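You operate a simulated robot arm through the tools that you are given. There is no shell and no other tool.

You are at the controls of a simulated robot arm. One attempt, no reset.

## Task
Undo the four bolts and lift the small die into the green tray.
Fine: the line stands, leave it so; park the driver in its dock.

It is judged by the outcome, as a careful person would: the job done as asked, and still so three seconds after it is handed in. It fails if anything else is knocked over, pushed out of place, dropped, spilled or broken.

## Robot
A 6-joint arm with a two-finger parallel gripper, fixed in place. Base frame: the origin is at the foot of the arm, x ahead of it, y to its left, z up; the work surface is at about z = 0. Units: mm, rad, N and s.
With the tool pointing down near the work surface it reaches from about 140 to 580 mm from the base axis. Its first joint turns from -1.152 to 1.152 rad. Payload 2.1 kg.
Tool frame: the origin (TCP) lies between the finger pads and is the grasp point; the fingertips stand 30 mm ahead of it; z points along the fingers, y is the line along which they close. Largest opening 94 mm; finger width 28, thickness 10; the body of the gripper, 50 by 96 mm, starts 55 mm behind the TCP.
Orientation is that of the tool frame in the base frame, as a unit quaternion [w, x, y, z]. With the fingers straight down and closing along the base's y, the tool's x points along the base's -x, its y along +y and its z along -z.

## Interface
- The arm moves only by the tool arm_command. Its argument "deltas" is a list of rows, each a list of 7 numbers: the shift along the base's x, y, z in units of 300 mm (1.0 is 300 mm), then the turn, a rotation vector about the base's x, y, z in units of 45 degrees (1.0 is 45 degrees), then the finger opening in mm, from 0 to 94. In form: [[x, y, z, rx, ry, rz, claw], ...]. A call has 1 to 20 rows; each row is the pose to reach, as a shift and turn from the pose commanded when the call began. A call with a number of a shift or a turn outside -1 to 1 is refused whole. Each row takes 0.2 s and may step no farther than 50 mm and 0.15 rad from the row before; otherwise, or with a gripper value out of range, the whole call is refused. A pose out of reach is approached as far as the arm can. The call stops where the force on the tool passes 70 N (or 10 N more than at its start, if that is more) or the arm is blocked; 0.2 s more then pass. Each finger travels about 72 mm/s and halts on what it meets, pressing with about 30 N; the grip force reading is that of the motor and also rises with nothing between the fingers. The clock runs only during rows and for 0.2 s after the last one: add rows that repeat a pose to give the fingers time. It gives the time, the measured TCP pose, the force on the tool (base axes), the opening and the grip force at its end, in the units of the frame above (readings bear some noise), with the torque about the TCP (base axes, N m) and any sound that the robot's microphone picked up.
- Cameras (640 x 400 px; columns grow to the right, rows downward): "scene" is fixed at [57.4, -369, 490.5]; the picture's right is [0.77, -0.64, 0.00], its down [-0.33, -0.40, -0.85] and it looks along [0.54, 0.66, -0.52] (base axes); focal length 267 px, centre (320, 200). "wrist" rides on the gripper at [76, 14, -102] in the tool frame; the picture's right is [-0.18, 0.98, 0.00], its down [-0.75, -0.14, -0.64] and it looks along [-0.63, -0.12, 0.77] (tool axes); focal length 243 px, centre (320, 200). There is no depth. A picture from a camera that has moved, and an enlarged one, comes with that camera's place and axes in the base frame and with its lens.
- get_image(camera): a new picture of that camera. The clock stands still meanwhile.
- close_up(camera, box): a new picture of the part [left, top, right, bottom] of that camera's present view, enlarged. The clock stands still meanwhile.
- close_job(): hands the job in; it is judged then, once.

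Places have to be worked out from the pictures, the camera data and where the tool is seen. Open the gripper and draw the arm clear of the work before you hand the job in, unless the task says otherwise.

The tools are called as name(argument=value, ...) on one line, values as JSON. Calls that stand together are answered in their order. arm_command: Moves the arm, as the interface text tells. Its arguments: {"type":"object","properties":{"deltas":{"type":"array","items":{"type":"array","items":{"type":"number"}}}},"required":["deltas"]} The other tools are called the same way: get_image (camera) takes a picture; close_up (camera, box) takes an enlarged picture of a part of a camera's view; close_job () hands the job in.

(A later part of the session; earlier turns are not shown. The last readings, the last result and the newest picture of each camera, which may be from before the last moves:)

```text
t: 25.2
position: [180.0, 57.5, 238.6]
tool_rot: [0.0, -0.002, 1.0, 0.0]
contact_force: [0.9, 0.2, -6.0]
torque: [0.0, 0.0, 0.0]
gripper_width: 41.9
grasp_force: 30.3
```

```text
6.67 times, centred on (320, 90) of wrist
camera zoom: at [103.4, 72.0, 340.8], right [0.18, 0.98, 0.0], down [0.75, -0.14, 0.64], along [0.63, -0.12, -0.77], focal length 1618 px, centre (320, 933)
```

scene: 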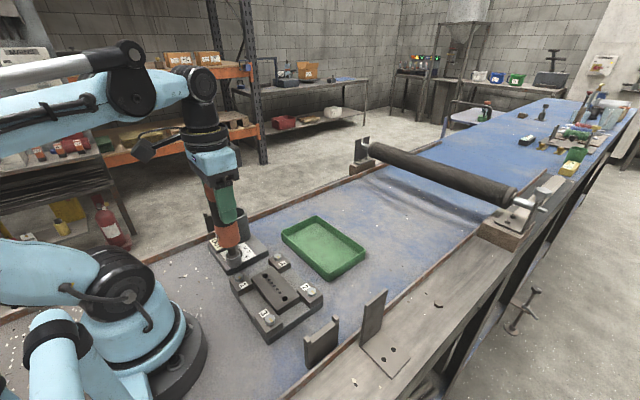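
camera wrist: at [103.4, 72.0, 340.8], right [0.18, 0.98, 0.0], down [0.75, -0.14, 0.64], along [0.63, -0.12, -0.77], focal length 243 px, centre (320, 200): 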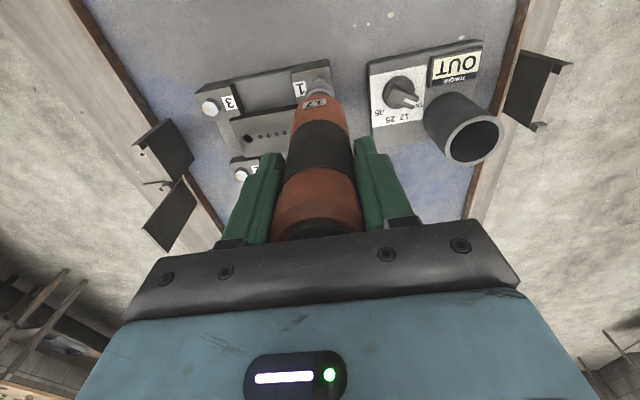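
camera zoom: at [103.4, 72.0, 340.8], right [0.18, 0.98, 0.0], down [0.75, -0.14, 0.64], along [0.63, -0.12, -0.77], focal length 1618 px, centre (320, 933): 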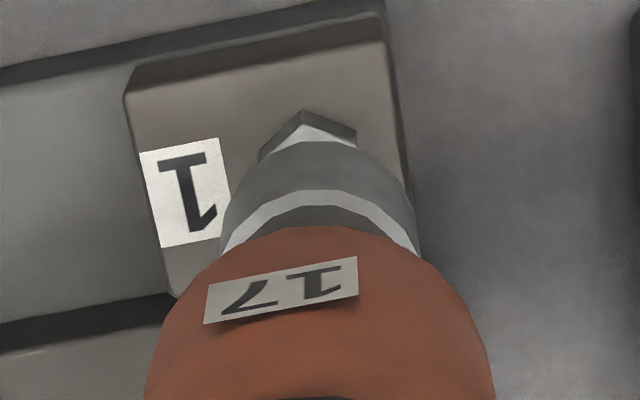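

By the wrist view the socket is over bolt 1 within about 1 mm, but the scene view hints at a small x difference. I'll zoom in more to resolve it before going down.

close_up(camera="scene", box=[216, 214, 280, 254])

close_up(camera="scene", box=[224, 240, 288, 290])

close_up(camera="scene", box=[170, 130, 270, 270])

```text
10.00 times, centred on (248, 234) of scene
camera zoom: at [57.4, -369.0, 490.5], right [0.77, -0.64, 0.0], down [-0.33, -0.4, -0.85], along [0.54, 0.66, -0.52], focal length 2671 px, centre (1040, -140)
```

zoom: 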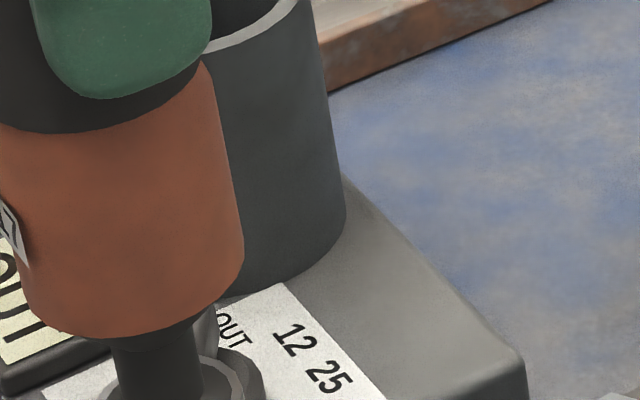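

```text
8.00 times, centred on (256, 265) of scene
camera zoom: at [57.4, -369.0, 490.5], right [0.77, -0.64, 0.0], down [-0.33, -0.4, -0.85], along [0.54, 0.66, -0.52], focal length 2136 px, centre (832, -320)
```

zoom: 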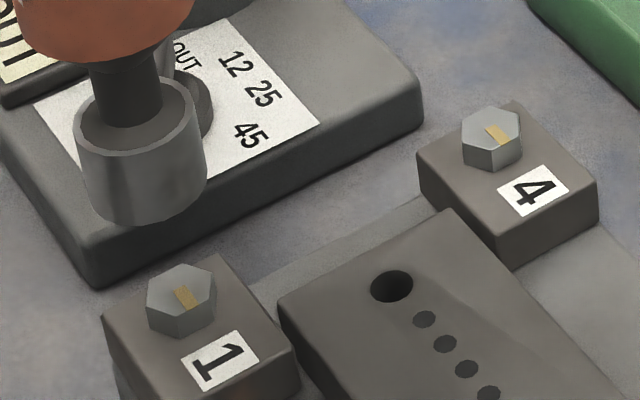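

```text
2.86 times, centred on (220, 200) of scene
camera zoom: at [57.4, -369.0, 490.5], right [0.77, -0.64, 0.0], down [-0.33, -0.4, -0.85], along [0.54, 0.66, -0.52], focal length 763 px, centre (606, 200)
```

zoom: 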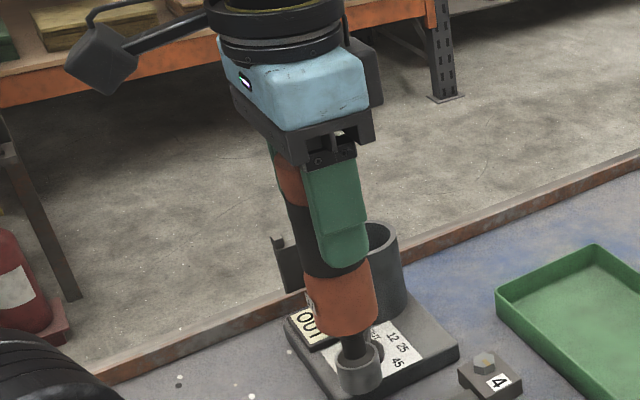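

Measured relative to each other, the bolt seems about 1–2 mm further in +x than the socket. I'll shift 1.5 mm in x and come down to roughly 10 mm above the head, then look again.

arm_command(deltas=[[0.005, 0, -0.03, 0, 0, 0, 30], [0.005, 0, -0.06, 0, 0, 0, 30], [0.005, 0, -0.093, 0, 0, 0, 30], [0.005, 0, -0.093, 0, 0, 0, 30]])

close_up(camera="scene", box=[212, 240, 276, 290])

close_up(camera="wrist", box=[280, 70, 360, 120])

```text
t: 26.2
position: [182.8, 56.2, 210.2]
tool_rot: [0.001, -0.002, 1.0, -0.001]
contact_force: [0.1, 0.4, -6.1]
torque: [-0.02, -0.02, 0.0]
gripper_width: 41.6
grasp_force: 29.9
```

```text
8.00 times, centred on (244, 265) of scene
camera zoom: at [57.4, -369.0, 490.5], right [0.77, -0.64, 0.0], down [-0.33, -0.4, -0.85], along [0.54, 0.66, -0.52], focal length 2136 px, centre (928, -320)
```

zoom: 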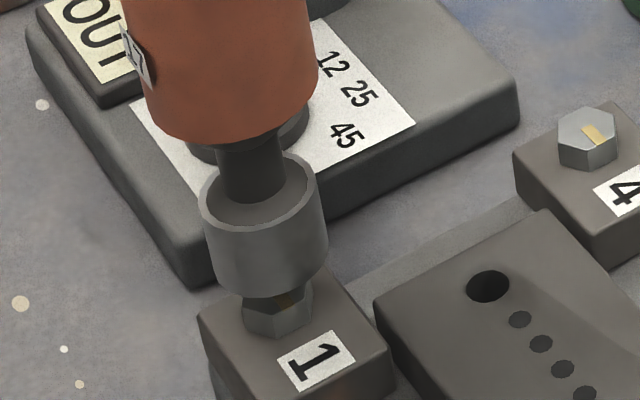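

```text
8.00 times, centred on (320, 95) of wrist
camera zoom: at [106.0, 71.6, 313.5], right [0.18, 0.98, 0.0], down [0.75, -0.14, 0.64], along [0.63, -0.12, -0.77], focal length 1941 px, centre (320, 1040)
```

zoom: 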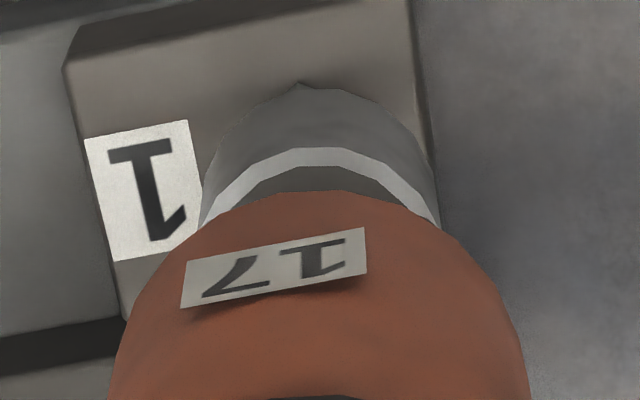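

The socket lines up with bolt 1 to within about 1 mm. I'll shift 0.8 mm in -y and lower slowly until the socket meets the head.

arm_command(deltas=[[0, -0.0027, -0.01, 0, 0, 0, 30], [0, -0.0027, -0.02, 0, 0, 0, 30], [0, -0.0027, -0.027, 0, 0, 0, 30], [0, -0.0027, -0.033, 0, 0, 0, 30], [0, -0.0027, -0.04, 0, 0, 0, 30], [0, -0.0027, -0.04, 0, 0, 0, 30]])

close_up(camera="scene", box=[212, 240, 276, 290])

```text
t: 27.6
position: [182.6, 57.0, 199.5]
tool_rot: [0.001, -0.001, 1.0, 0.0]
contact_force: [-0.1, 0.1, -5.5]
torque: [0.01, -0.02, -0.02]
gripper_width: 41.7
grasp_force: 29.8
```

```text
8.00 times, centred on (244, 265) of scene
camera zoom: at [57.4, -369.0, 490.5], right [0.77, -0.64, 0.0], down [-0.33, -0.4, -0.85], along [0.54, 0.66, -0.52], focal length 2136 px, centre (928, -320)
```

zoom: 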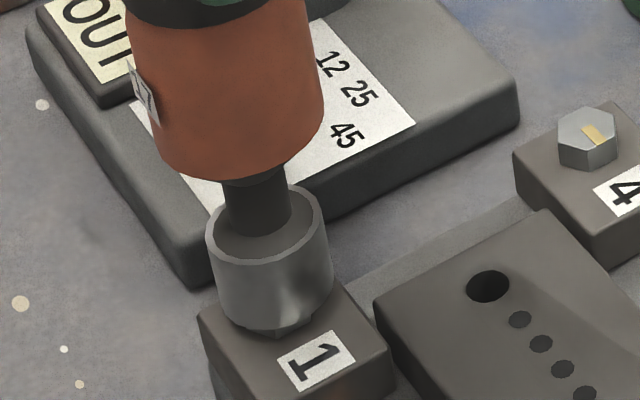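

The socket rim is now around the top of the head with no contact force yet. I'll continue down in 1.5 mm steps and listen.

arm_command(deltas=[[0, 0, -0.005, 0, 0, 0, 30], [0, 0, -0.01, 0, 0, 0, 30], [0, 0, -0.015, 0, 0, 0, 30], [0, 0, -0.02, 0, 0, 0, 30], [0, 0, -0.02, 0, 0, 0, 30]])

close_up(camera="scene", box=[212, 240, 276, 290])

```text
t: 28.8
position: [182.3, 57.3, 192.5]
tool_rot: [0.001, -0.002, 1.0, 0.0]
contact_force: [-0.6, -0.6, -4.9]
torque: [0.03, 0.02, 0.03]
gripper_width: 41.5
grasp_force: 29.7
```

```text
8.00 times, centred on (244, 265) of scene
camera zoom: at [57.4, -369.0, 490.5], right [0.77, -0.64, 0.0], down [-0.33, -0.4, -0.85], along [0.54, 0.66, -0.52], focal length 2136 px, centre (928, -320)
```

zoom: 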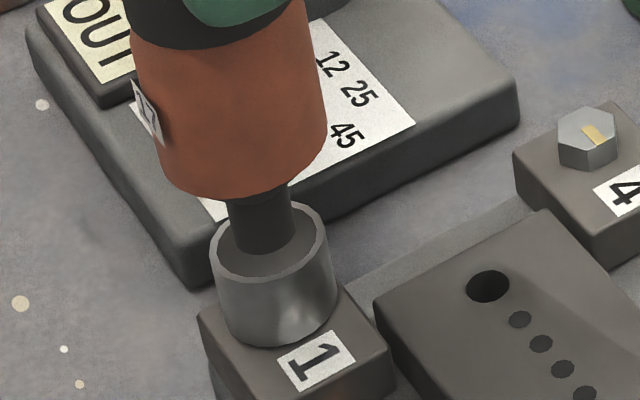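

The socket encloses the head, still without resistance. I'll press on down in 1 mm steps.

arm_command(deltas=[[0, 0, -0.0035, 0, 0, 0, 30], [0, 0, -0.007, 0, 0, 0, 30], [0, 0, -0.0105, 0, 0, 0, 30], [0, 0, -0.0105, 0, 0, 0, 30]])

close_up(camera="scene", box=[212, 240, 276, 290])

```text
t: 29.8
position: [182.4, 55.7, 188.9]
tool_rot: [0.002, -0.001, 1.0, 0.001]
contact_force: [0.8, 5.3, 32.9]
torque: [1.01, -0.02, 0.0]
gripper_width: 41.5
grasp_force: 30.1
```

```text
8.00 times, centred on (244, 265) of scene
camera zoom: at [57.3, -369.0, 490.5], right [0.77, -0.64, 0.0], down [-0.33, -0.4, -0.85], along [0.54, 0.66, -0.52], focal length 2136 px, centre (928, -320)
```

zoom: 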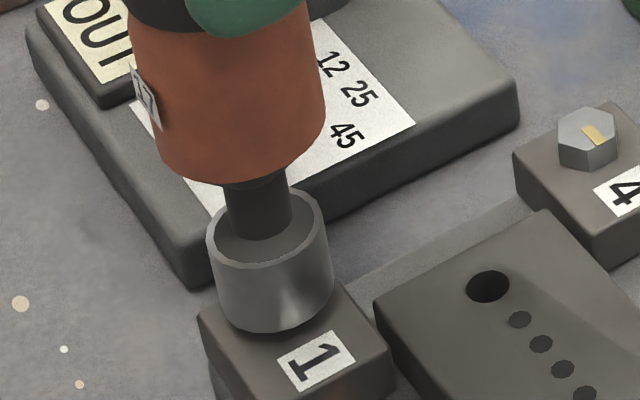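

A reaction of 33 N appeared, and the driver seems to have risen a little in the picture, so the bolt may be unscrewing. I'll look at both views before doing more.

get_image(camera="wrist")

close_up(camera="scene", box=[180, 150, 300, 300])

close_up(camera="scene", box=[220, 245, 268, 290])

```text
taken
camera wrist: at [106.2, 70.9, 292.3], right [0.18, 0.98, 0.0], down [0.75, -0.14, 0.64], along [0.63, -0.11, -0.77], focal length 243 px, centre (320, 200)
```

wrist: 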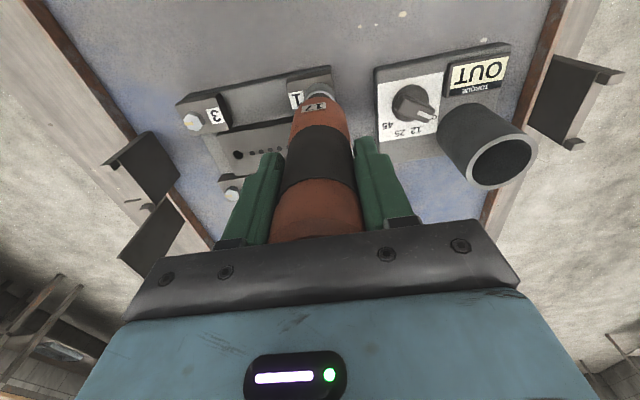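

```text
2.67 times, centred on (240, 225) of scene
camera zoom: at [57.3, -369.0, 490.5], right [0.77, -0.64, 0.0], down [-0.33, -0.4, -0.85], along [0.54, 0.66, -0.52], focal length 712 px, centre (533, 133)
```

zoom: 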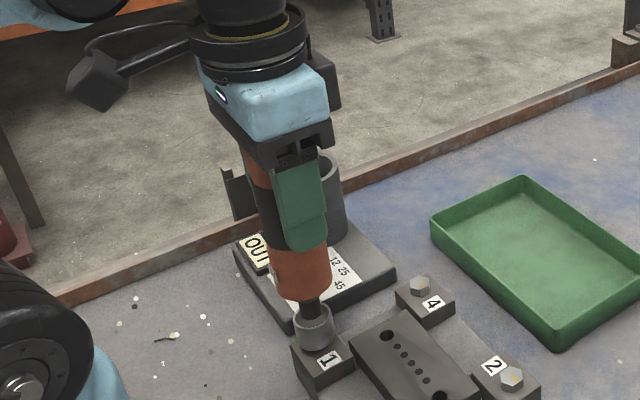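

```text
8.89 times, centred on (244, 268) of scene
camera zoom: at [57.3, -369.0, 490.5], right [0.77, -0.64, 0.0], down [-0.33, -0.4, -0.85], along [0.54, 0.66, -0.52], focal length 2374 px, centre (996, -400)
```

zoom: 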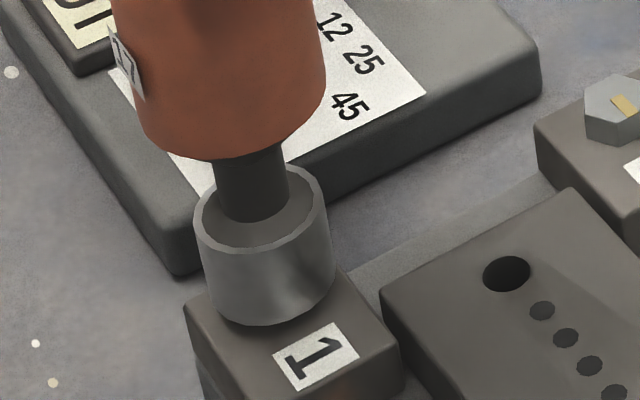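

The driver has slid up a few millimetres in the grip, as if the bolt were backing out. I'll hold here for a moment and read force and sound.

arm_command(deltas=[[0, 0, 0, 0, 0, 0, 30], [0, 0, 0, 0, 0, 0, 30], [0, 0, 0, 0, 0, 0, 30]])

close_up(camera="scene", box=[220, 245, 268, 290])

```text
t: 30.6
position: [182.1, 55.7, 189.1]
tool_rot: [0.001, -0.003, 1.0, 0.0]
contact_force: [0.8, 8.4, 33.0]
torque: [1.01, -0.09, 0.0]
gripper_width: 41.8
grasp_force: 29.9
```

```text
8.89 times, centred on (244, 268) of scene
camera zoom: at [57.3, -369.0, 490.5], right [0.77, -0.64, 0.0], down [-0.33, -0.4, -0.85], along [0.54, 0.66, -0.52], focal length 2374 px, centre (996, -400)
```

zoom: 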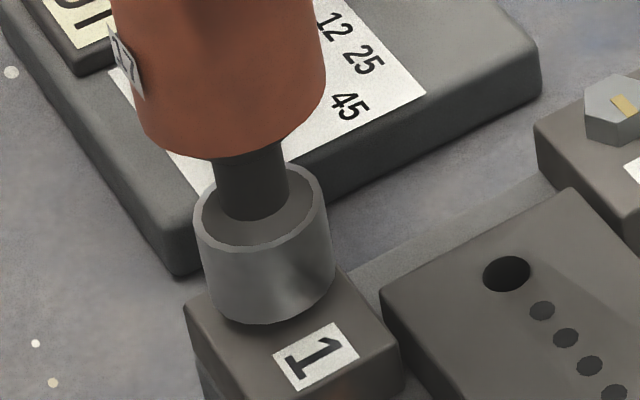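

The reading is steady at 33 N and the socket is about 5 mm higher than before pressing, so the bolt has backed out. I'll lift off 40 mm and inspect bolt 1.

arm_command(deltas=[[0, 0, 0.01, 0, 0, 0, 30], [0, 0, 0.03, 0, 0, 0, 30], [0, 0, 0.06, 0, 0, 0, 30], [0, 0, 0.1, 0, 0, 0, 30], [0, 0, 0.14, 0, 0, 0, 30], [0, 0, 0.14, 0, 0, 0, 30]])

close_up(camera="scene", box=[212, 230, 292, 290])

get_image(camera="wrist")

```text
t: 32.0
position: [181.4, 56.1, 231.7]
tool_rot: [0.002, -0.002, 1.0, 0.0]
contact_force: [0.3, 0.2, -5.6]
torque: [-0.02, -0.01, -0.01]
gripper_width: 41.3
grasp_force: 30.1
```

```text
6.67 times, centred on (252, 260) of scene
camera zoom: at [57.4, -369.0, 490.5], right [0.77, -0.64, 0.0], down [-0.33, -0.4, -0.85], along [0.54, 0.66, -0.52], focal length 1780 px, centre (773, -200)
```

zoom: 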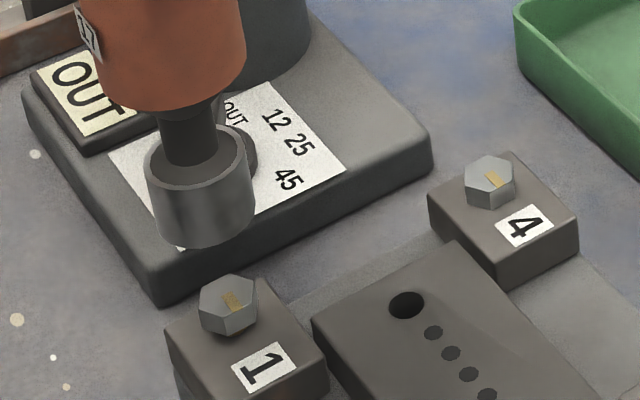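

```text
taken
camera wrist: at [105.0, 71.0, 334.8], right [0.18, 0.98, 0.0], down [0.75, -0.14, 0.64], along [0.63, -0.12, -0.77], focal length 243 px, centre (320, 200)
```

wrist: 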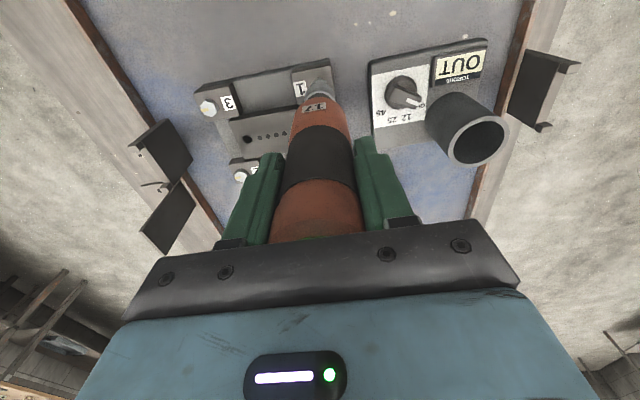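

Bolt 1's head stands about 5 mm higher than before. I'll zoom in to see whether it is backed out fully and compare it with bolt 4.

close_up(camera="scene", box=[232, 265, 264, 290])

close_up(camera="scene", box=[264, 245, 296, 270])

close_up(camera="scene", box=[200, 140, 270, 250])

```text
16.00 times, centred on (248, 278) of scene
camera zoom: at [57.4, -369.0, 490.5], right [0.77, -0.64, 0.0], down [-0.33, -0.4, -0.85], along [0.54, 0.66, -0.52], focal length 4273 px, centre (1472, -1040)
```

zoom: 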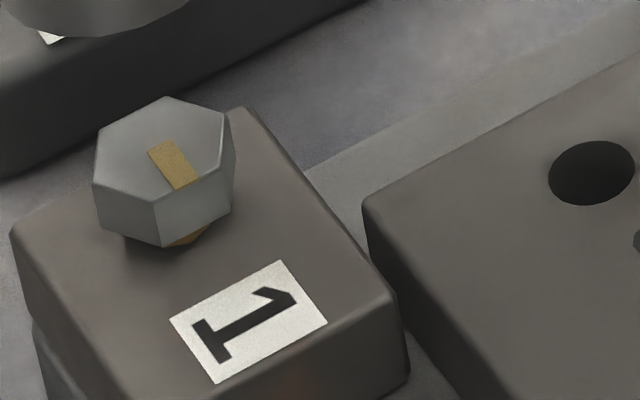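

```text
16.00 times, centred on (280, 258) of scene
camera zoom: at [57.4, -369.0, 490.5], right [0.77, -0.64, 0.0], down [-0.33, -0.4, -0.85], along [0.54, 0.66, -0.52], focal length 4273 px, centre (960, -720)
```

zoom: 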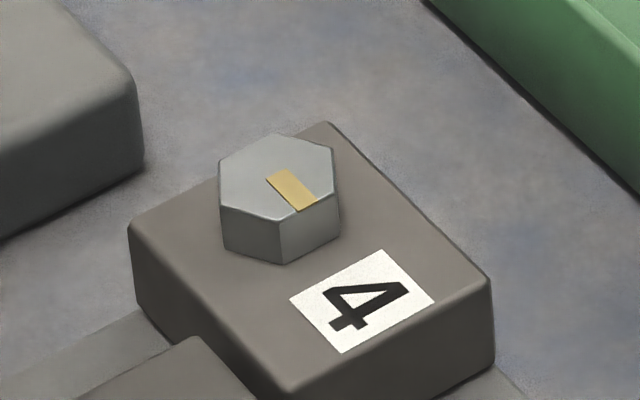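

```text
3.64 times, centred on (235, 195) of scene
camera zoom: at [57.4, -369.0, 490.5], right [0.77, -0.64, 0.0], down [-0.33, -0.4, -0.85], along [0.54, 0.66, -0.52], focal length 971 px, centre (629, 218)
```

zoom: 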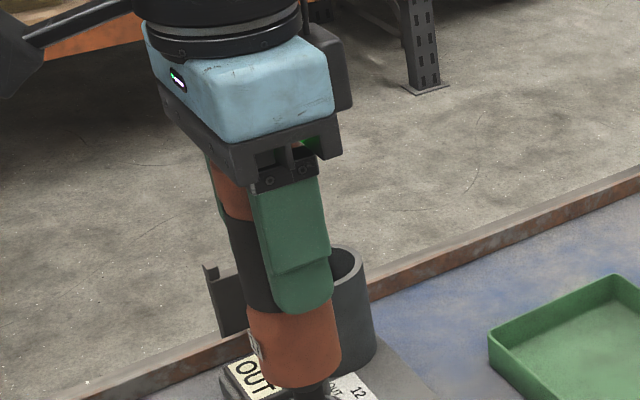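

The raised head shows a brass-coloured band beneath it, so the bolt has backed out. A green glow seems to show at the driver's cap, so I'll check it.

close_up(camera="wrist", box=[260, 180, 380, 260])

close_up(camera="scene", box=[214, 160, 246, 200])

```text
5.00 times, centred on (320, 220) of wrist
camera zoom: at [105.0, 71.0, 334.8], right [0.18, 0.98, 0.0], down [0.75, -0.14, 0.64], along [0.63, -0.12, -0.77], focal length 1213 px, centre (320, 100)
```

zoom: 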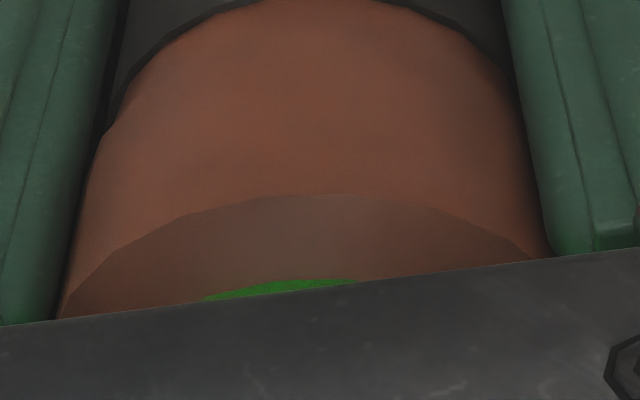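

```text
10.00 times, centred on (230, 180) of scene
camera zoom: at [57.4, -369.0, 490.5], right [0.77, -0.64, 0.0], down [-0.33, -0.4, -0.85], along [0.54, 0.66, -0.52], focal length 2671 px, centre (1220, 400)
```

zoom: 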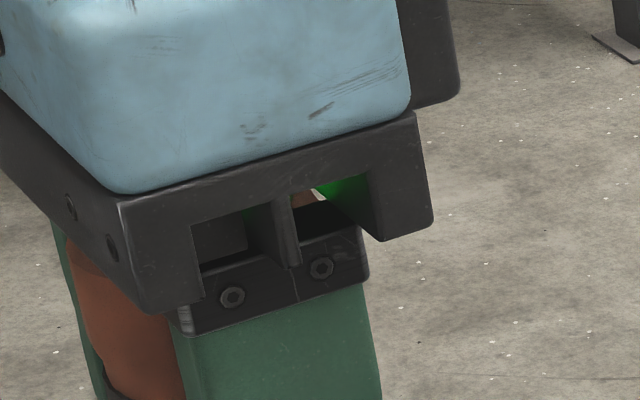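

The driver's cap is lit green, so bolt 1 is done. The driver slid up about 7–8 mm in the grip, which puts the tip about 143 mm below the TCP and leaves about 8 mm below the gripper body. I'll go to bolt 2 at about (279.5, -75.5) at this height and look.

arm_command(deltas=[[0.065, -0.088, 0, 0, 0, 0, 30], [0.13, -0.176, 0, 0, 0, 0, 30], [0.194, -0.264, 0, 0, 0, 0, 30], [0.259, -0.352, 0, 0, 0, 0, 30], [0.324, -0.439, 0, 0, 0, 0, 30], [0.324, -0.439, 0, 0, 0, 0, 30]])

close_up(camera="wrist", box=[280, 60, 360, 120])

close_up(camera="scene", box=[270, 240, 350, 315])

```text
t: 33.4
position: [277.9, -76.9, 232.2]
tool_rot: [0.001, -0.001, 1.0, 0.0]
contact_force: [-0.5, 0.1, -5.7]
torque: [0.01, 0.01, 0.0]
gripper_width: 41.6
grasp_force: 30.5
```

```text
6.67 times, centred on (320, 90) of wrist
camera zoom: at [202.1, -60.4, 334.8], right [0.18, 0.98, 0.0], down [0.75, -0.14, 0.64], along [0.63, -0.12, -0.77], focal length 1618 px, centre (320, 933)
```

zoom: 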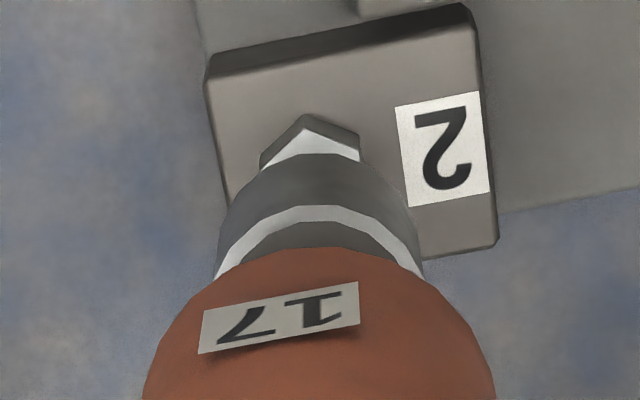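

```text
5.33 times, centred on (310, 278) of scene
camera zoom: at [57.4, -369.0, 490.5], right [0.77, -0.64, 0.0], down [-0.33, -0.4, -0.85], along [0.54, 0.66, -0.52], focal length 1424 px, centre (373, -213)
```

zoom: 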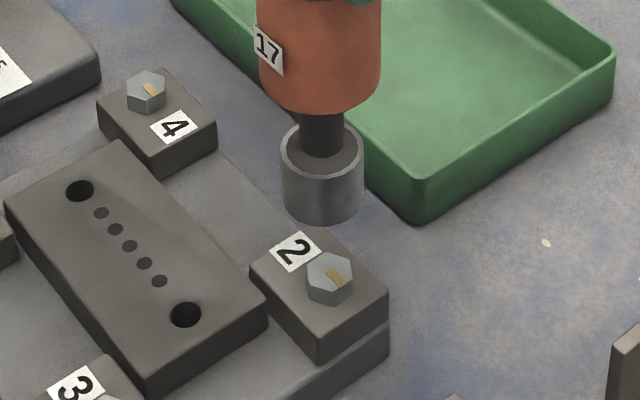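

The wrist view puts bolt 2 almost exactly under the socket. I'll check the scene view at higher zoom for any lateral offset.

close_up(camera="scene", box=[310, 255, 350, 305])

close_up(camera="wrist", box=[300, 72, 340, 97])

```text
8.00 times, centred on (330, 280) of scene
camera zoom: at [57.4, -369.0, 490.5], right [0.77, -0.64, 0.0], down [-0.33, -0.4, -0.85], along [0.54, 0.66, -0.52], focal length 2136 px, centre (240, -440)
```

zoom: 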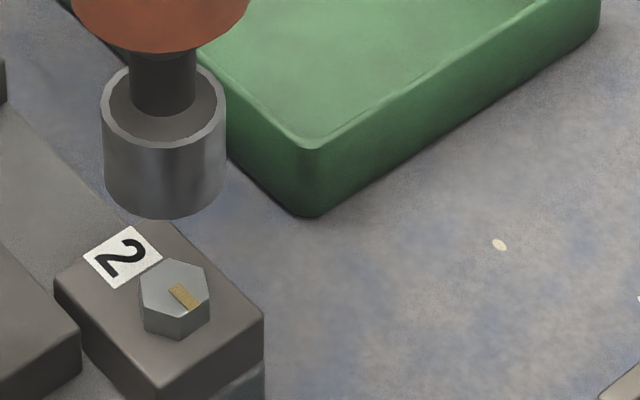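

```text
16.00 times, centred on (320, 84) of wrist
camera zoom: at [202.1, -60.4, 334.8], right [0.18, 0.98, 0.0], down [0.75, -0.14, 0.64], along [0.63, -0.12, -0.77], focal length 3882 px, centre (320, 2048)
```

zoom: 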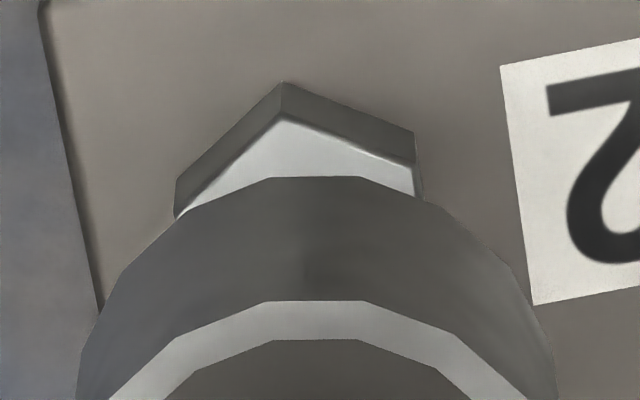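

Both views together put bolt 2 about 1.2 mm in +x and 0.7 mm in -y from the socket. I'll correct that and descend to just above the head.

arm_command(deltas=[[0.004, -0.0023, -0.03, 0, 0, 0, 30], [0.004, -0.0023, -0.06, 0, 0, 0, 30], [0.004, -0.0023, -0.09, 0, 0, 0, 30], [0.004, -0.0023, -0.11, 0, 0, 0, 30], [0.004, -0.0023, -0.11, 0, 0, 0, 30]])

close_up(camera="scene", box=[310, 255, 350, 305])

close_up(camera="wrist", box=[290, 70, 350, 110])

```text
t: 34.6
position: [280.6, -75.6, 198.8]
tool_rot: [0.001, -0.002, 1.0, 0.001]
contact_force: [0.2, -0.6, -6.1]
torque: [-0.02, 0.0, 0.0]
gripper_width: 41.8
grasp_force: 29.9
```

```text
8.00 times, centred on (330, 280) of scene
camera zoom: at [57.4, -369.0, 490.5], right [0.77, -0.64, 0.0], down [-0.33, -0.4, -0.85], along [0.54, 0.66, -0.52], focal length 2136 px, centre (240, -440)
```

zoom: 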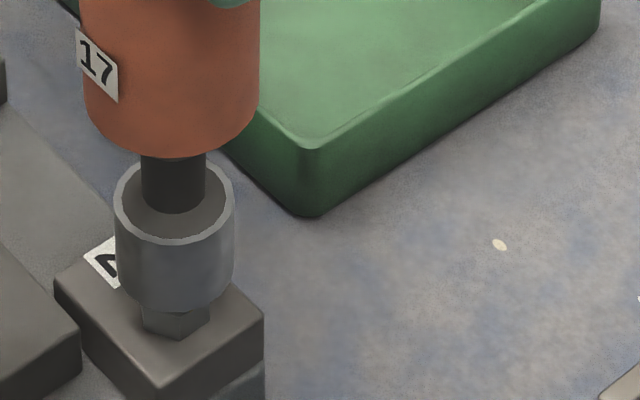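

```text
10.00 times, centred on (320, 90) of wrist
camera zoom: at [204.0, -61.2, 301.5], right [0.18, 0.98, 0.0], down [0.75, -0.14, 0.64], along [0.63, -0.12, -0.77], focal length 2426 px, centre (320, 1300)
```

zoom: 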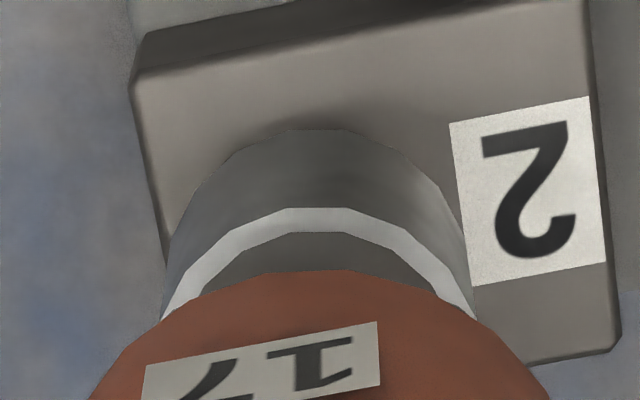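

The socket is now centred on bolt 2. I'll lower 12 mm, then go in sub-millimetre steps so that the driver slips less in the grip.

arm_command(deltas=[[0, 0, -0.015, 0, 0, 0, 30], [0, 0, -0.03, 0, 0, 0, 30], [0, 0, -0.04, 0, 0, 0, 30], [0, 0, -0.04, 0, 0, 0, 30]])

arm_command(deltas=[[0, 0, -0.003, 0, 0, 0, 30], [0, 0, -0.005, 0, 0, 0, 30]])

```text
t: 35.6
position: [280.5, -75.8, 186.4]
tool_rot: [0.0, -0.002, 1.0, 0.0]
contact_force: [-0.6, 0.3, -5.3]
torque: [0.01, 0.02, 0.01]
gripper_width: 41.6
grasp_force: 29.4
```

```text
t: 36.2
position: [280.5, -76.3, 185.5]
tool_rot: [0.0, -0.001, 1.0, 0.0]
contact_force: [-0.4, 0.7, -5.7]
torque: [0.0, -0.01, -0.03]
gripper_width: 41.7
grasp_force: 30.5
```

No contact yet at TCP z of 185. I'll keep stepping down.

arm_command(deltas=[[0, 0, -0.0025, 0, 0, 0, 30], [0, 0, -0.005, 0, 0, 0, 30]])

```text
t: 36.8
position: [281.1, -75.9, 184.8]
tool_rot: [0.001, -0.002, 1.0, -0.001]
contact_force: [-2.5, 1.9, 44.0]
torque: [0.34, 0.22, 0.08]
gripper_width: 41.0
grasp_force: 25.0
```

Contact is made at 44 N, so the driver is working now. I'll check the picture while the clock stands still.

close_up(camera="scene", box=[310, 255, 350, 305])

close_up(camera="wrist", box=[260, 180, 380, 260])

```text
8.00 times, centred on (330, 280) of scene
camera zoom: at [57.3, -369.0, 490.5], right [0.77, -0.64, 0.0], down [-0.33, -0.4, -0.85], along [0.54, 0.66, -0.52], focal length 2136 px, centre (240, -440)
```

zoom: 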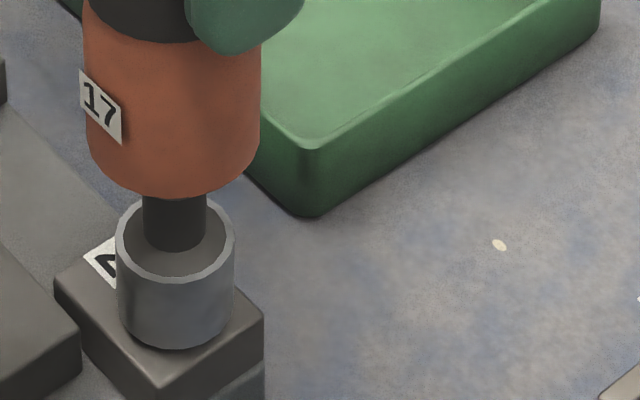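

```text
5.00 times, centred on (320, 220) of wrist
camera zoom: at [204.8, -61.4, 287.0], right [0.18, 0.98, 0.0], down [0.75, -0.14, 0.64], along [0.63, -0.12, -0.76], focal length 1213 px, centre (320, 100)
```

zoom: 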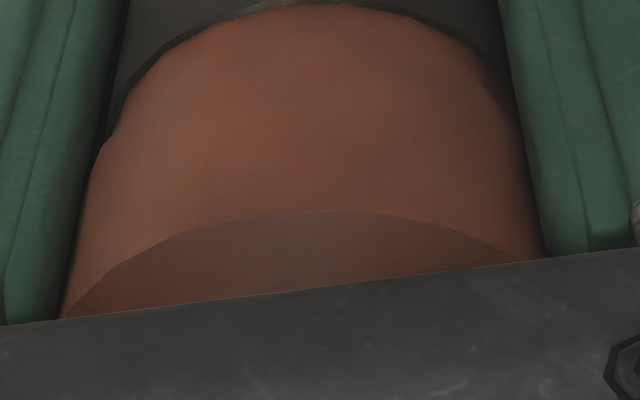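

The head is engaged and the driver has started to push up. I'll follow it upward slowly so that it slips less in the grip.

arm_command(deltas=[[0, 0, 0.001, 0, 0, 0, 30], [0, 0, 0.003, 0, 0, 0, 30], [0, 0, 0.005, 0, 0, 0, 30]])

close_up(camera="scene", box=[310, 255, 350, 305])

close_up(camera="wrist", box=[260, 180, 380, 260])

```text
t: 37.6
position: [280.5, -76.1, 186.9]
tool_rot: [0.002, -0.002, 1.0, -0.001]
contact_force: [-0.5, -2.5, 31.1]
torque: [-0.32, -0.15, -0.03]
gripper_width: 41.4
grasp_force: 30.1
```

```text
8.00 times, centred on (330, 280) of scene
camera zoom: at [57.3, -369.0, 490.5], right [0.77, -0.64, 0.0], down [-0.33, -0.4, -0.85], along [0.54, 0.66, -0.52], focal length 2136 px, centre (240, -440)
```

zoom: 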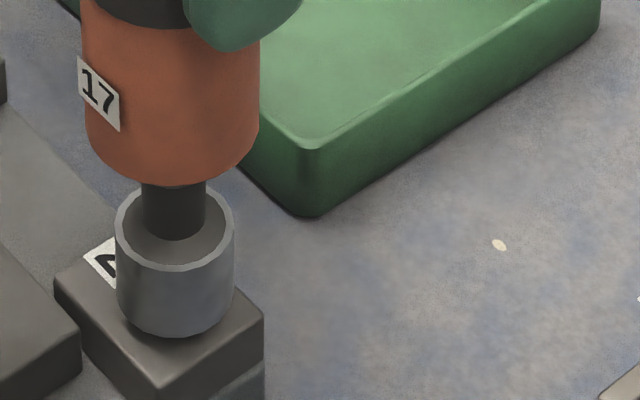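

```text
5.00 times, centred on (320, 220) of wrist
camera zoom: at [204.4, -61.1, 288.3], right [0.18, 0.98, 0.0], down [0.75, -0.14, 0.64], along [0.63, -0.12, -0.76], focal length 1213 px, centre (320, 100)
```

zoom: 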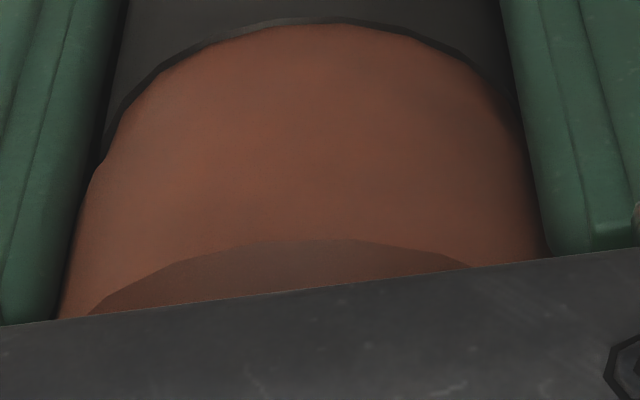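

The bolt has come up about 3.5 mm of the roughly 5 mm. I'll keep following upward.

arm_command(deltas=[[0, 0, 0.002, 0, 0, 0, 30], [0, 0, 0.004, 0, 0, 0, 30], [0, 0, 0.004, 0, 0, 0, 30]])

close_up(camera="scene", box=[310, 255, 350, 305])

close_up(camera="wrist", box=[260, 180, 380, 260])

```text
t: 38.4
position: [280.7, -74.6, 186.4]
tool_rot: [0.0, -0.002, 1.0, -0.001]
contact_force: [-1.0, 0.7, -5.7]
torque: [-0.03, -0.01, 0.01]
gripper_width: 41.6
grasp_force: 29.2
```

```text
8.00 times, centred on (330, 280) of scene
camera zoom: at [57.4, -369.0, 490.5], right [0.77, -0.64, 0.0], down [-0.33, -0.4, -0.85], along [0.54, 0.66, -0.52], focal length 2136 px, centre (240, -440)
```

zoom: 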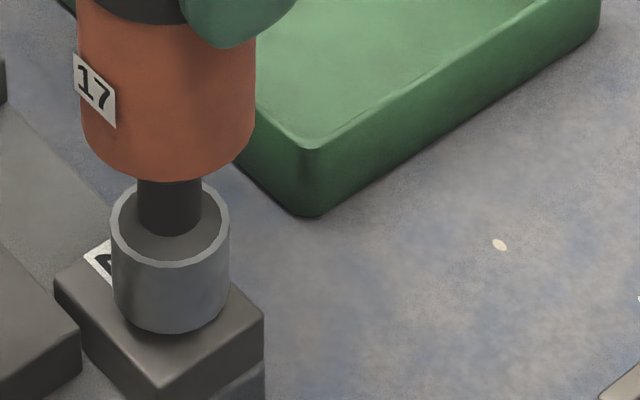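

```text
5.00 times, centred on (320, 220) of wrist
camera zoom: at [204.0, -60.5, 289.3], right [0.18, 0.98, 0.0], down [0.75, -0.14, 0.64], along [0.63, -0.12, -0.77], focal length 1213 px, centre (320, 100)
```

zoom: 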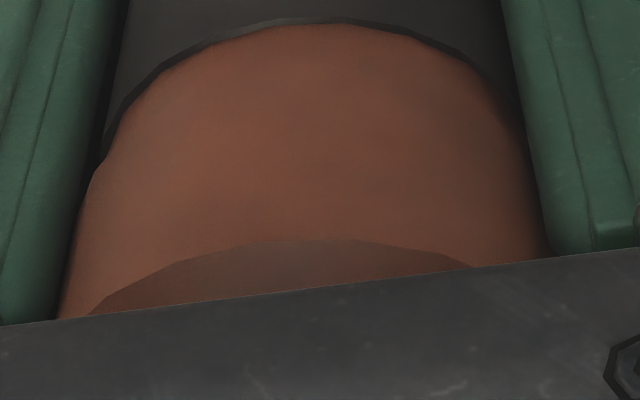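

Contact is gone now. I'll lift off and inspect bolt 2 and the driver's light.

arm_command(deltas=[[0, 0, 0.03, 0, 0, 0, 30], [0, 0, 0.07, 0, 0, 0, 30], [0, 0, 0.12, 0, 0, 0, 30], [0, 0, 0.16, 0, 0, 0, 30], [0, 0, 0.16, 0, 0, 0, 30]])

close_up(camera="scene", box=[314, 275, 346, 300])

get_image(camera="scene")

get_image(camera="wrist")

```text
t: 39.6
position: [279.3, -75.2, 233.5]
tool_rot: [0.002, -0.001, 1.0, 0.0]
contact_force: [-0.1, 0.3, -6.2]
torque: [0.02, 0.01, 0.0]
gripper_width: 41.7
grasp_force: 29.8
```

```text
16.00 times, centred on (330, 288) of scene
camera zoom: at [57.4, -369.0, 490.5], right [0.77, -0.64, 0.0], down [-0.33, -0.4, -0.85], along [0.54, 0.66, -0.52], focal length 4273 px, centre (160, -1200)
```

zoom: 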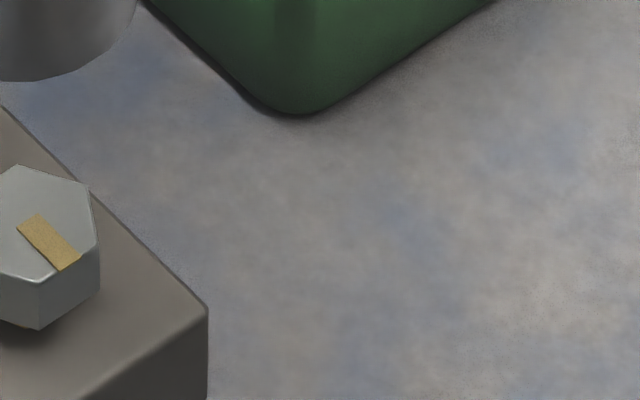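

```text
taken
```

scene: 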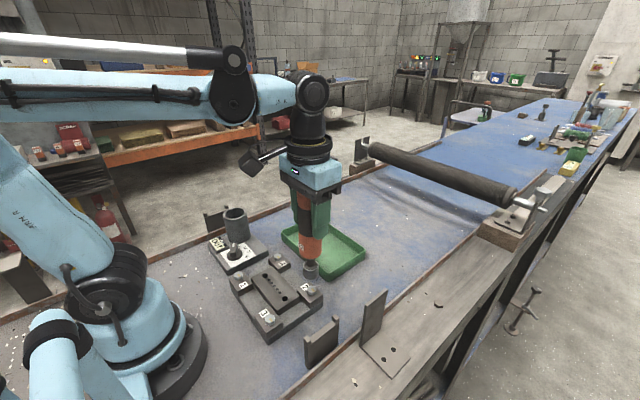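

```text
taken
camera wrist: at [203.9, -60.6, 336.9], right [0.18, 0.98, 0.0], down [0.75, -0.14, 0.64], along [0.63, -0.12, -0.77], focal length 243 px, centre (320, 200)
```

wrist: 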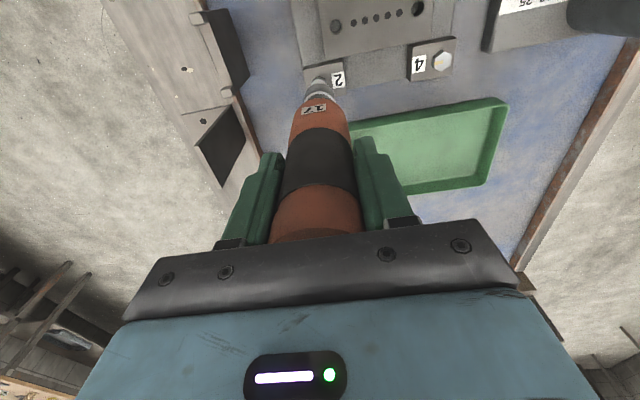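

close_up(camera="scene", box=[296, 275, 328, 300])

close_up(camera="scene", box=[230, 250, 330, 330])

close_up(camera="scene", box=[285, 160, 345, 220])

```text
16.00 times, centred on (312, 288) of scene
camera zoom: at [57.4, -369.0, 490.5], right [0.77, -0.64, 0.0], down [-0.33, -0.4, -0.85], along [0.54, 0.66, -0.52], focal length 4273 px, centre (448, -1200)
```

zoom: 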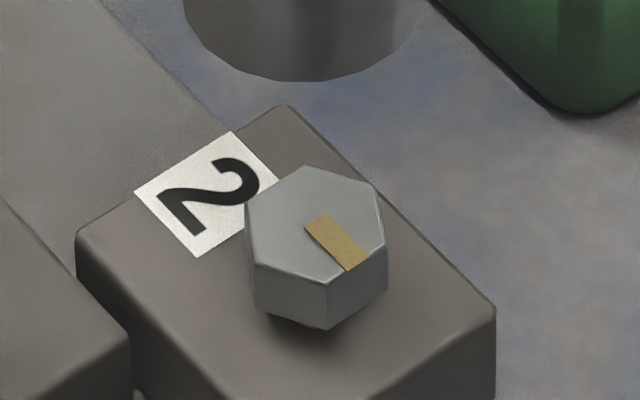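

```text
5.00 times, centred on (280, 290) of scene
camera zoom: at [57.4, -369.0, 490.5], right [0.77, -0.64, 0.0], down [-0.33, -0.4, -0.85], along [0.54, 0.66, -0.52], focal length 1335 px, centre (520, -250)
```

zoom: 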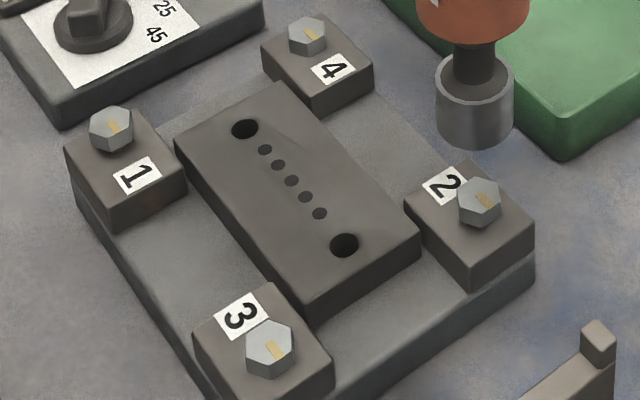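

```text
6.67 times, centred on (315, 190) of scene
camera zoom: at [57.4, -369.0, 490.5], right [0.77, -0.64, 0.0], down [-0.33, -0.4, -0.85], along [0.54, 0.66, -0.52], focal length 1780 px, centre (353, 267)
```

zoom: 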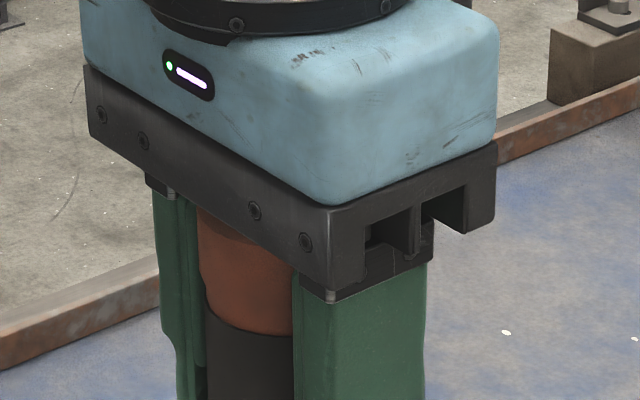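

Bolt 2 rose about 4.6 mm compared with 4.9 mm for bolt 1, and I can't see a green light in the gripper slot this time. I'll zoom into the slot to find out whether the driver finished its cycle.

close_up(camera="scene", box=[314, 184, 338, 204])

close_up(camera="wrist", box=[280, 210, 360, 250])

close_up(camera="scene", box=[232, 265, 264, 290])

```text
16.00 times, centred on (326, 194) of scene
camera zoom: at [57.4, -369.0, 490.5], right [0.77, -0.64, 0.0], down [-0.33, -0.4, -0.85], along [0.54, 0.66, -0.52], focal length 4273 px, centre (224, 296)
```

zoom: 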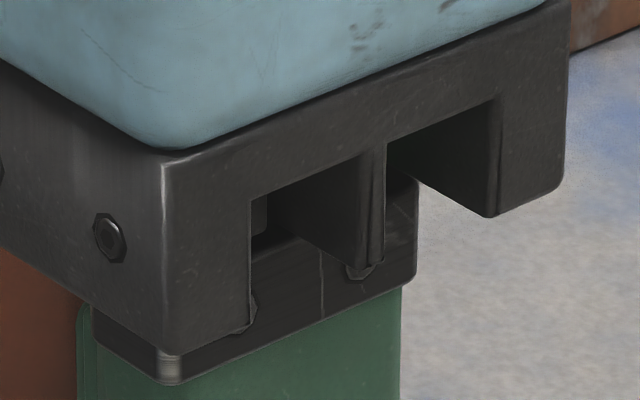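

```text
8.00 times, centred on (320, 230) of wrist
camera zoom: at [203.9, -60.6, 336.9], right [0.18, 0.98, 0.0], down [0.75, -0.14, 0.64], along [0.63, -0.12, -0.77], focal length 1941 px, centre (320, -40)
```

zoom: 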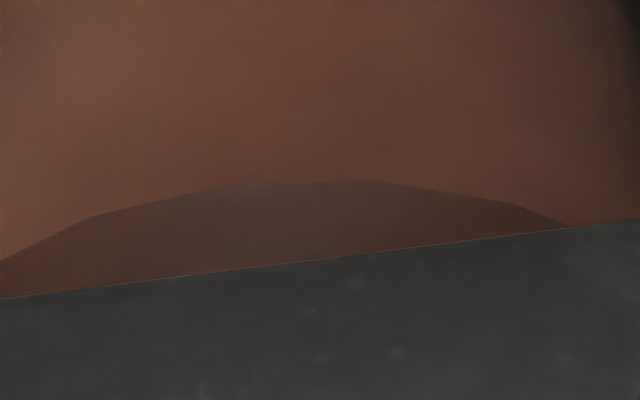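

```text
16.00 times, centred on (248, 278) of scene
camera zoom: at [57.4, -369.0, 490.5], right [0.77, -0.64, 0.0], down [-0.33, -0.4, -0.85], along [0.54, 0.66, -0.52], focal length 4273 px, centre (1472, -1040)
```

zoom: 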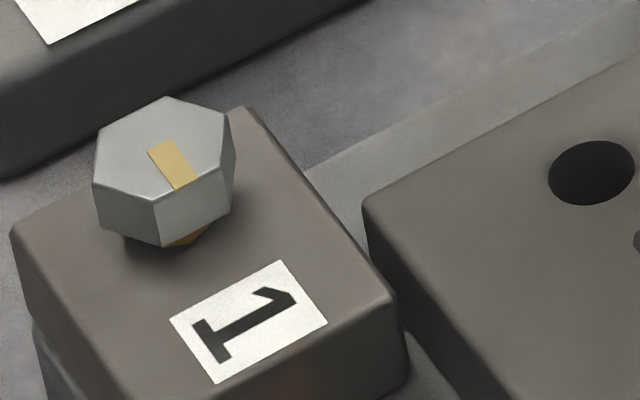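

I can't confirm that bolt 2 finished, and the driver has slid up about 10 mm in the grip. The careful option is to return it to its dock, read its light and regrip it higher up with more slack. I'll lift and carry it back above the dock.

arm_command(deltas=[[0, 0, 0.08, 0, 0, 0, 30], [-0.005, 0.05, 0.15, 0, 0, 0, 30], [-0.02, 0.18, 0.15, 0, 0, 0, 30], [-0.035, 0.32, 0.15, 0, 0, 0, 30], [-0.05, 0.46, 0.15, 0, 0, 0, 30], [-0.065, 0.6, 0.15, 0, 0, 0, 30], [-0.08, 0.74, 0.15, 0, 0, 0, 30], [-0.09, 0.86, 0.15, 0, 0, 0, 30], [-0.093, 0.93, 0.15, 0, 0, 0, 30], [-0.093, 0.964, 0.15, 0, 0, 0, 30], [-0.093, 0.964, 0.15, 0, 0, 0, 30]])

get_image(camera="wrist")

close_up(camera="wrist", box=[280, 40, 360, 110])

close_up(camera="scene", box=[190, 130, 290, 260])

```text
t: 42.0
position: [250.8, 214.0, 278.4]
tool_rot: [0.002, -0.003, 1.0, 0.001]
contact_force: [-0.1, 0.1, -6.0]
torque: [0.03, 0.02, -0.01]
gripper_width: 41.6
grasp_force: 30.1
```

```text
taken
camera wrist: at [174.6, 229.6, 381.1], right [0.18, 0.98, 0.0], down [0.75, -0.14, 0.64], along [0.63, -0.12, -0.77], focal length 243 px, centre (320, 200)
```

wrist: 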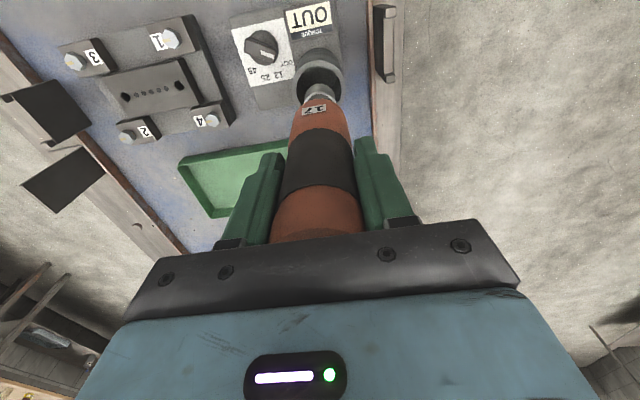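

```text
5.71 times, centred on (320, 75) of wrist
camera zoom: at [174.6, 229.6, 381.1], right [0.18, 0.98, 0.0], down [0.75, -0.14, 0.64], along [0.63, -0.12, -0.77], focal length 1386 px, centre (320, 914)
```

zoom: 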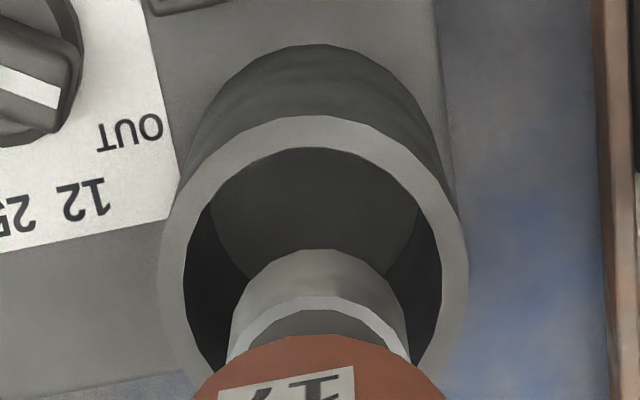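

```text
3.08 times, centred on (240, 195) of scene
camera zoom: at [57.4, -369.0, 490.5], right [0.77, -0.64, 0.0], down [-0.33, -0.4, -0.85], along [0.54, 0.66, -0.52], focal length 822 px, centre (566, 215)
```

zoom: 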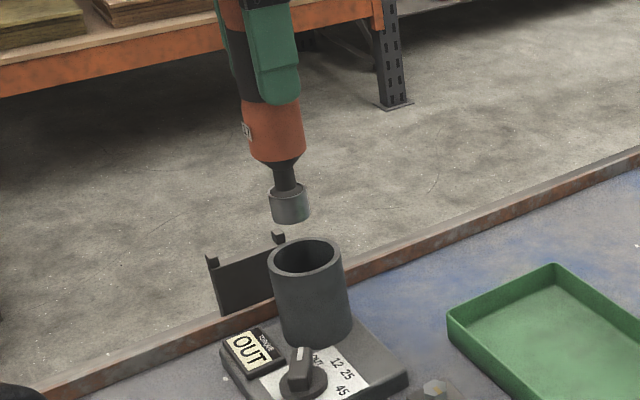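

The socket is centred over the tube within about 1 mm. I'll lower the driver into the dock, slowing down near the expected seat at TCP z of about 162.

arm_command(deltas=[[0, -0.001, -0.08, 0, 0, 0, 30], [0, -0.001, -0.16, 0, 0, 0, 30], [0, -0.001, -0.24, 0, 0, 0, 30], [0, -0.001, -0.31, 0, 0, 0, 30], [0, -0.001, -0.35, 0, 0, 0, 30], [0, -0.001, -0.37, 0, 0, 0, 30], [0, -0.001, -0.37, 0, 0, 0, 30]])

close_up(camera="scene", box=[190, 130, 290, 260])

```text
t: 43.6
position: [251.7, 213.9, 168.0]
tool_rot: [0.001, -0.002, 1.0, -0.001]
contact_force: [0.8, -0.4, -4.9]
torque: [0.0, 0.03, 0.03]
gripper_width: 41.9
grasp_force: 30.2
```

```text
3.08 times, centred on (240, 195) of scene
camera zoom: at [57.4, -369.0, 490.5], right [0.77, -0.64, 0.0], down [-0.33, -0.4, -0.85], along [0.54, 0.66, -0.52], focal length 822 px, centre (566, 215)
```

zoom: 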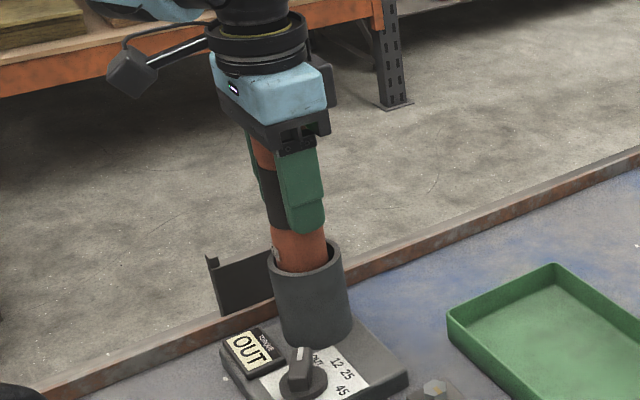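

The driver is in the tube without any contact. I'll lower in 1 mm steps until it seats.

arm_command(deltas=[[0, 0, -0.004, 0, 0, 0, 30], [0, 0, -0.008, 0, 0, 0, 30], [0, 0, -0.012, 0, 0, 0, 30]])

arm_command(deltas=[[0, 0, -0.003, 0, 0, 0, 30], [0, 0, -0.006, 0, 0, 0, 30]])

```text
t: 44.4
position: [252.8, 215.0, 164.4]
tool_rot: [0.001, -0.001, 1.0, 0.001]
contact_force: [0.1, 0.7, -5.4]
torque: [0.01, -0.01, 0.02]
gripper_width: 41.5
grasp_force: 30.1
```

```text
t: 45.0
position: [252.3, 214.2, 162.9]
tool_rot: [0.002, -0.003, 1.0, 0.0]
contact_force: [-0.1, 0.0, -6.0]
torque: [0.01, 0.02, 0.03]
gripper_width: 41.8
grasp_force: 30.2
```

Not seated yet, so I'll continue down in small steps.

arm_command(deltas=[[0, 0, -0.003, 0, 0, 0, 30], [0, 0, -0.006, 0, 0, 0, 30]])

```text
t: 45.6
position: [252.6, 214.0, 161.3]
tool_rot: [0.0, -0.002, 1.0, 0.0]
contact_force: [-0.8, 0.2, -5.5]
torque: [-0.04, 0.0, 0.0]
gripper_width: 41.6
grasp_force: 30.2
```

arm_command(deltas=[[0, 0, -0.003, 0, 0, 0, 30], [0, 0, -0.006, 0, 0, 0, 30]])

```text
t: 46.2
position: [252.1, 213.5, 160.7]
tool_rot: [0.001, -0.002, 1.0, -0.001]
contact_force: [-1.6, -3.8, 22.1]
torque: [-0.31, -0.07, -0.03]
gripper_width: 41.7
grasp_force: 29.8
```

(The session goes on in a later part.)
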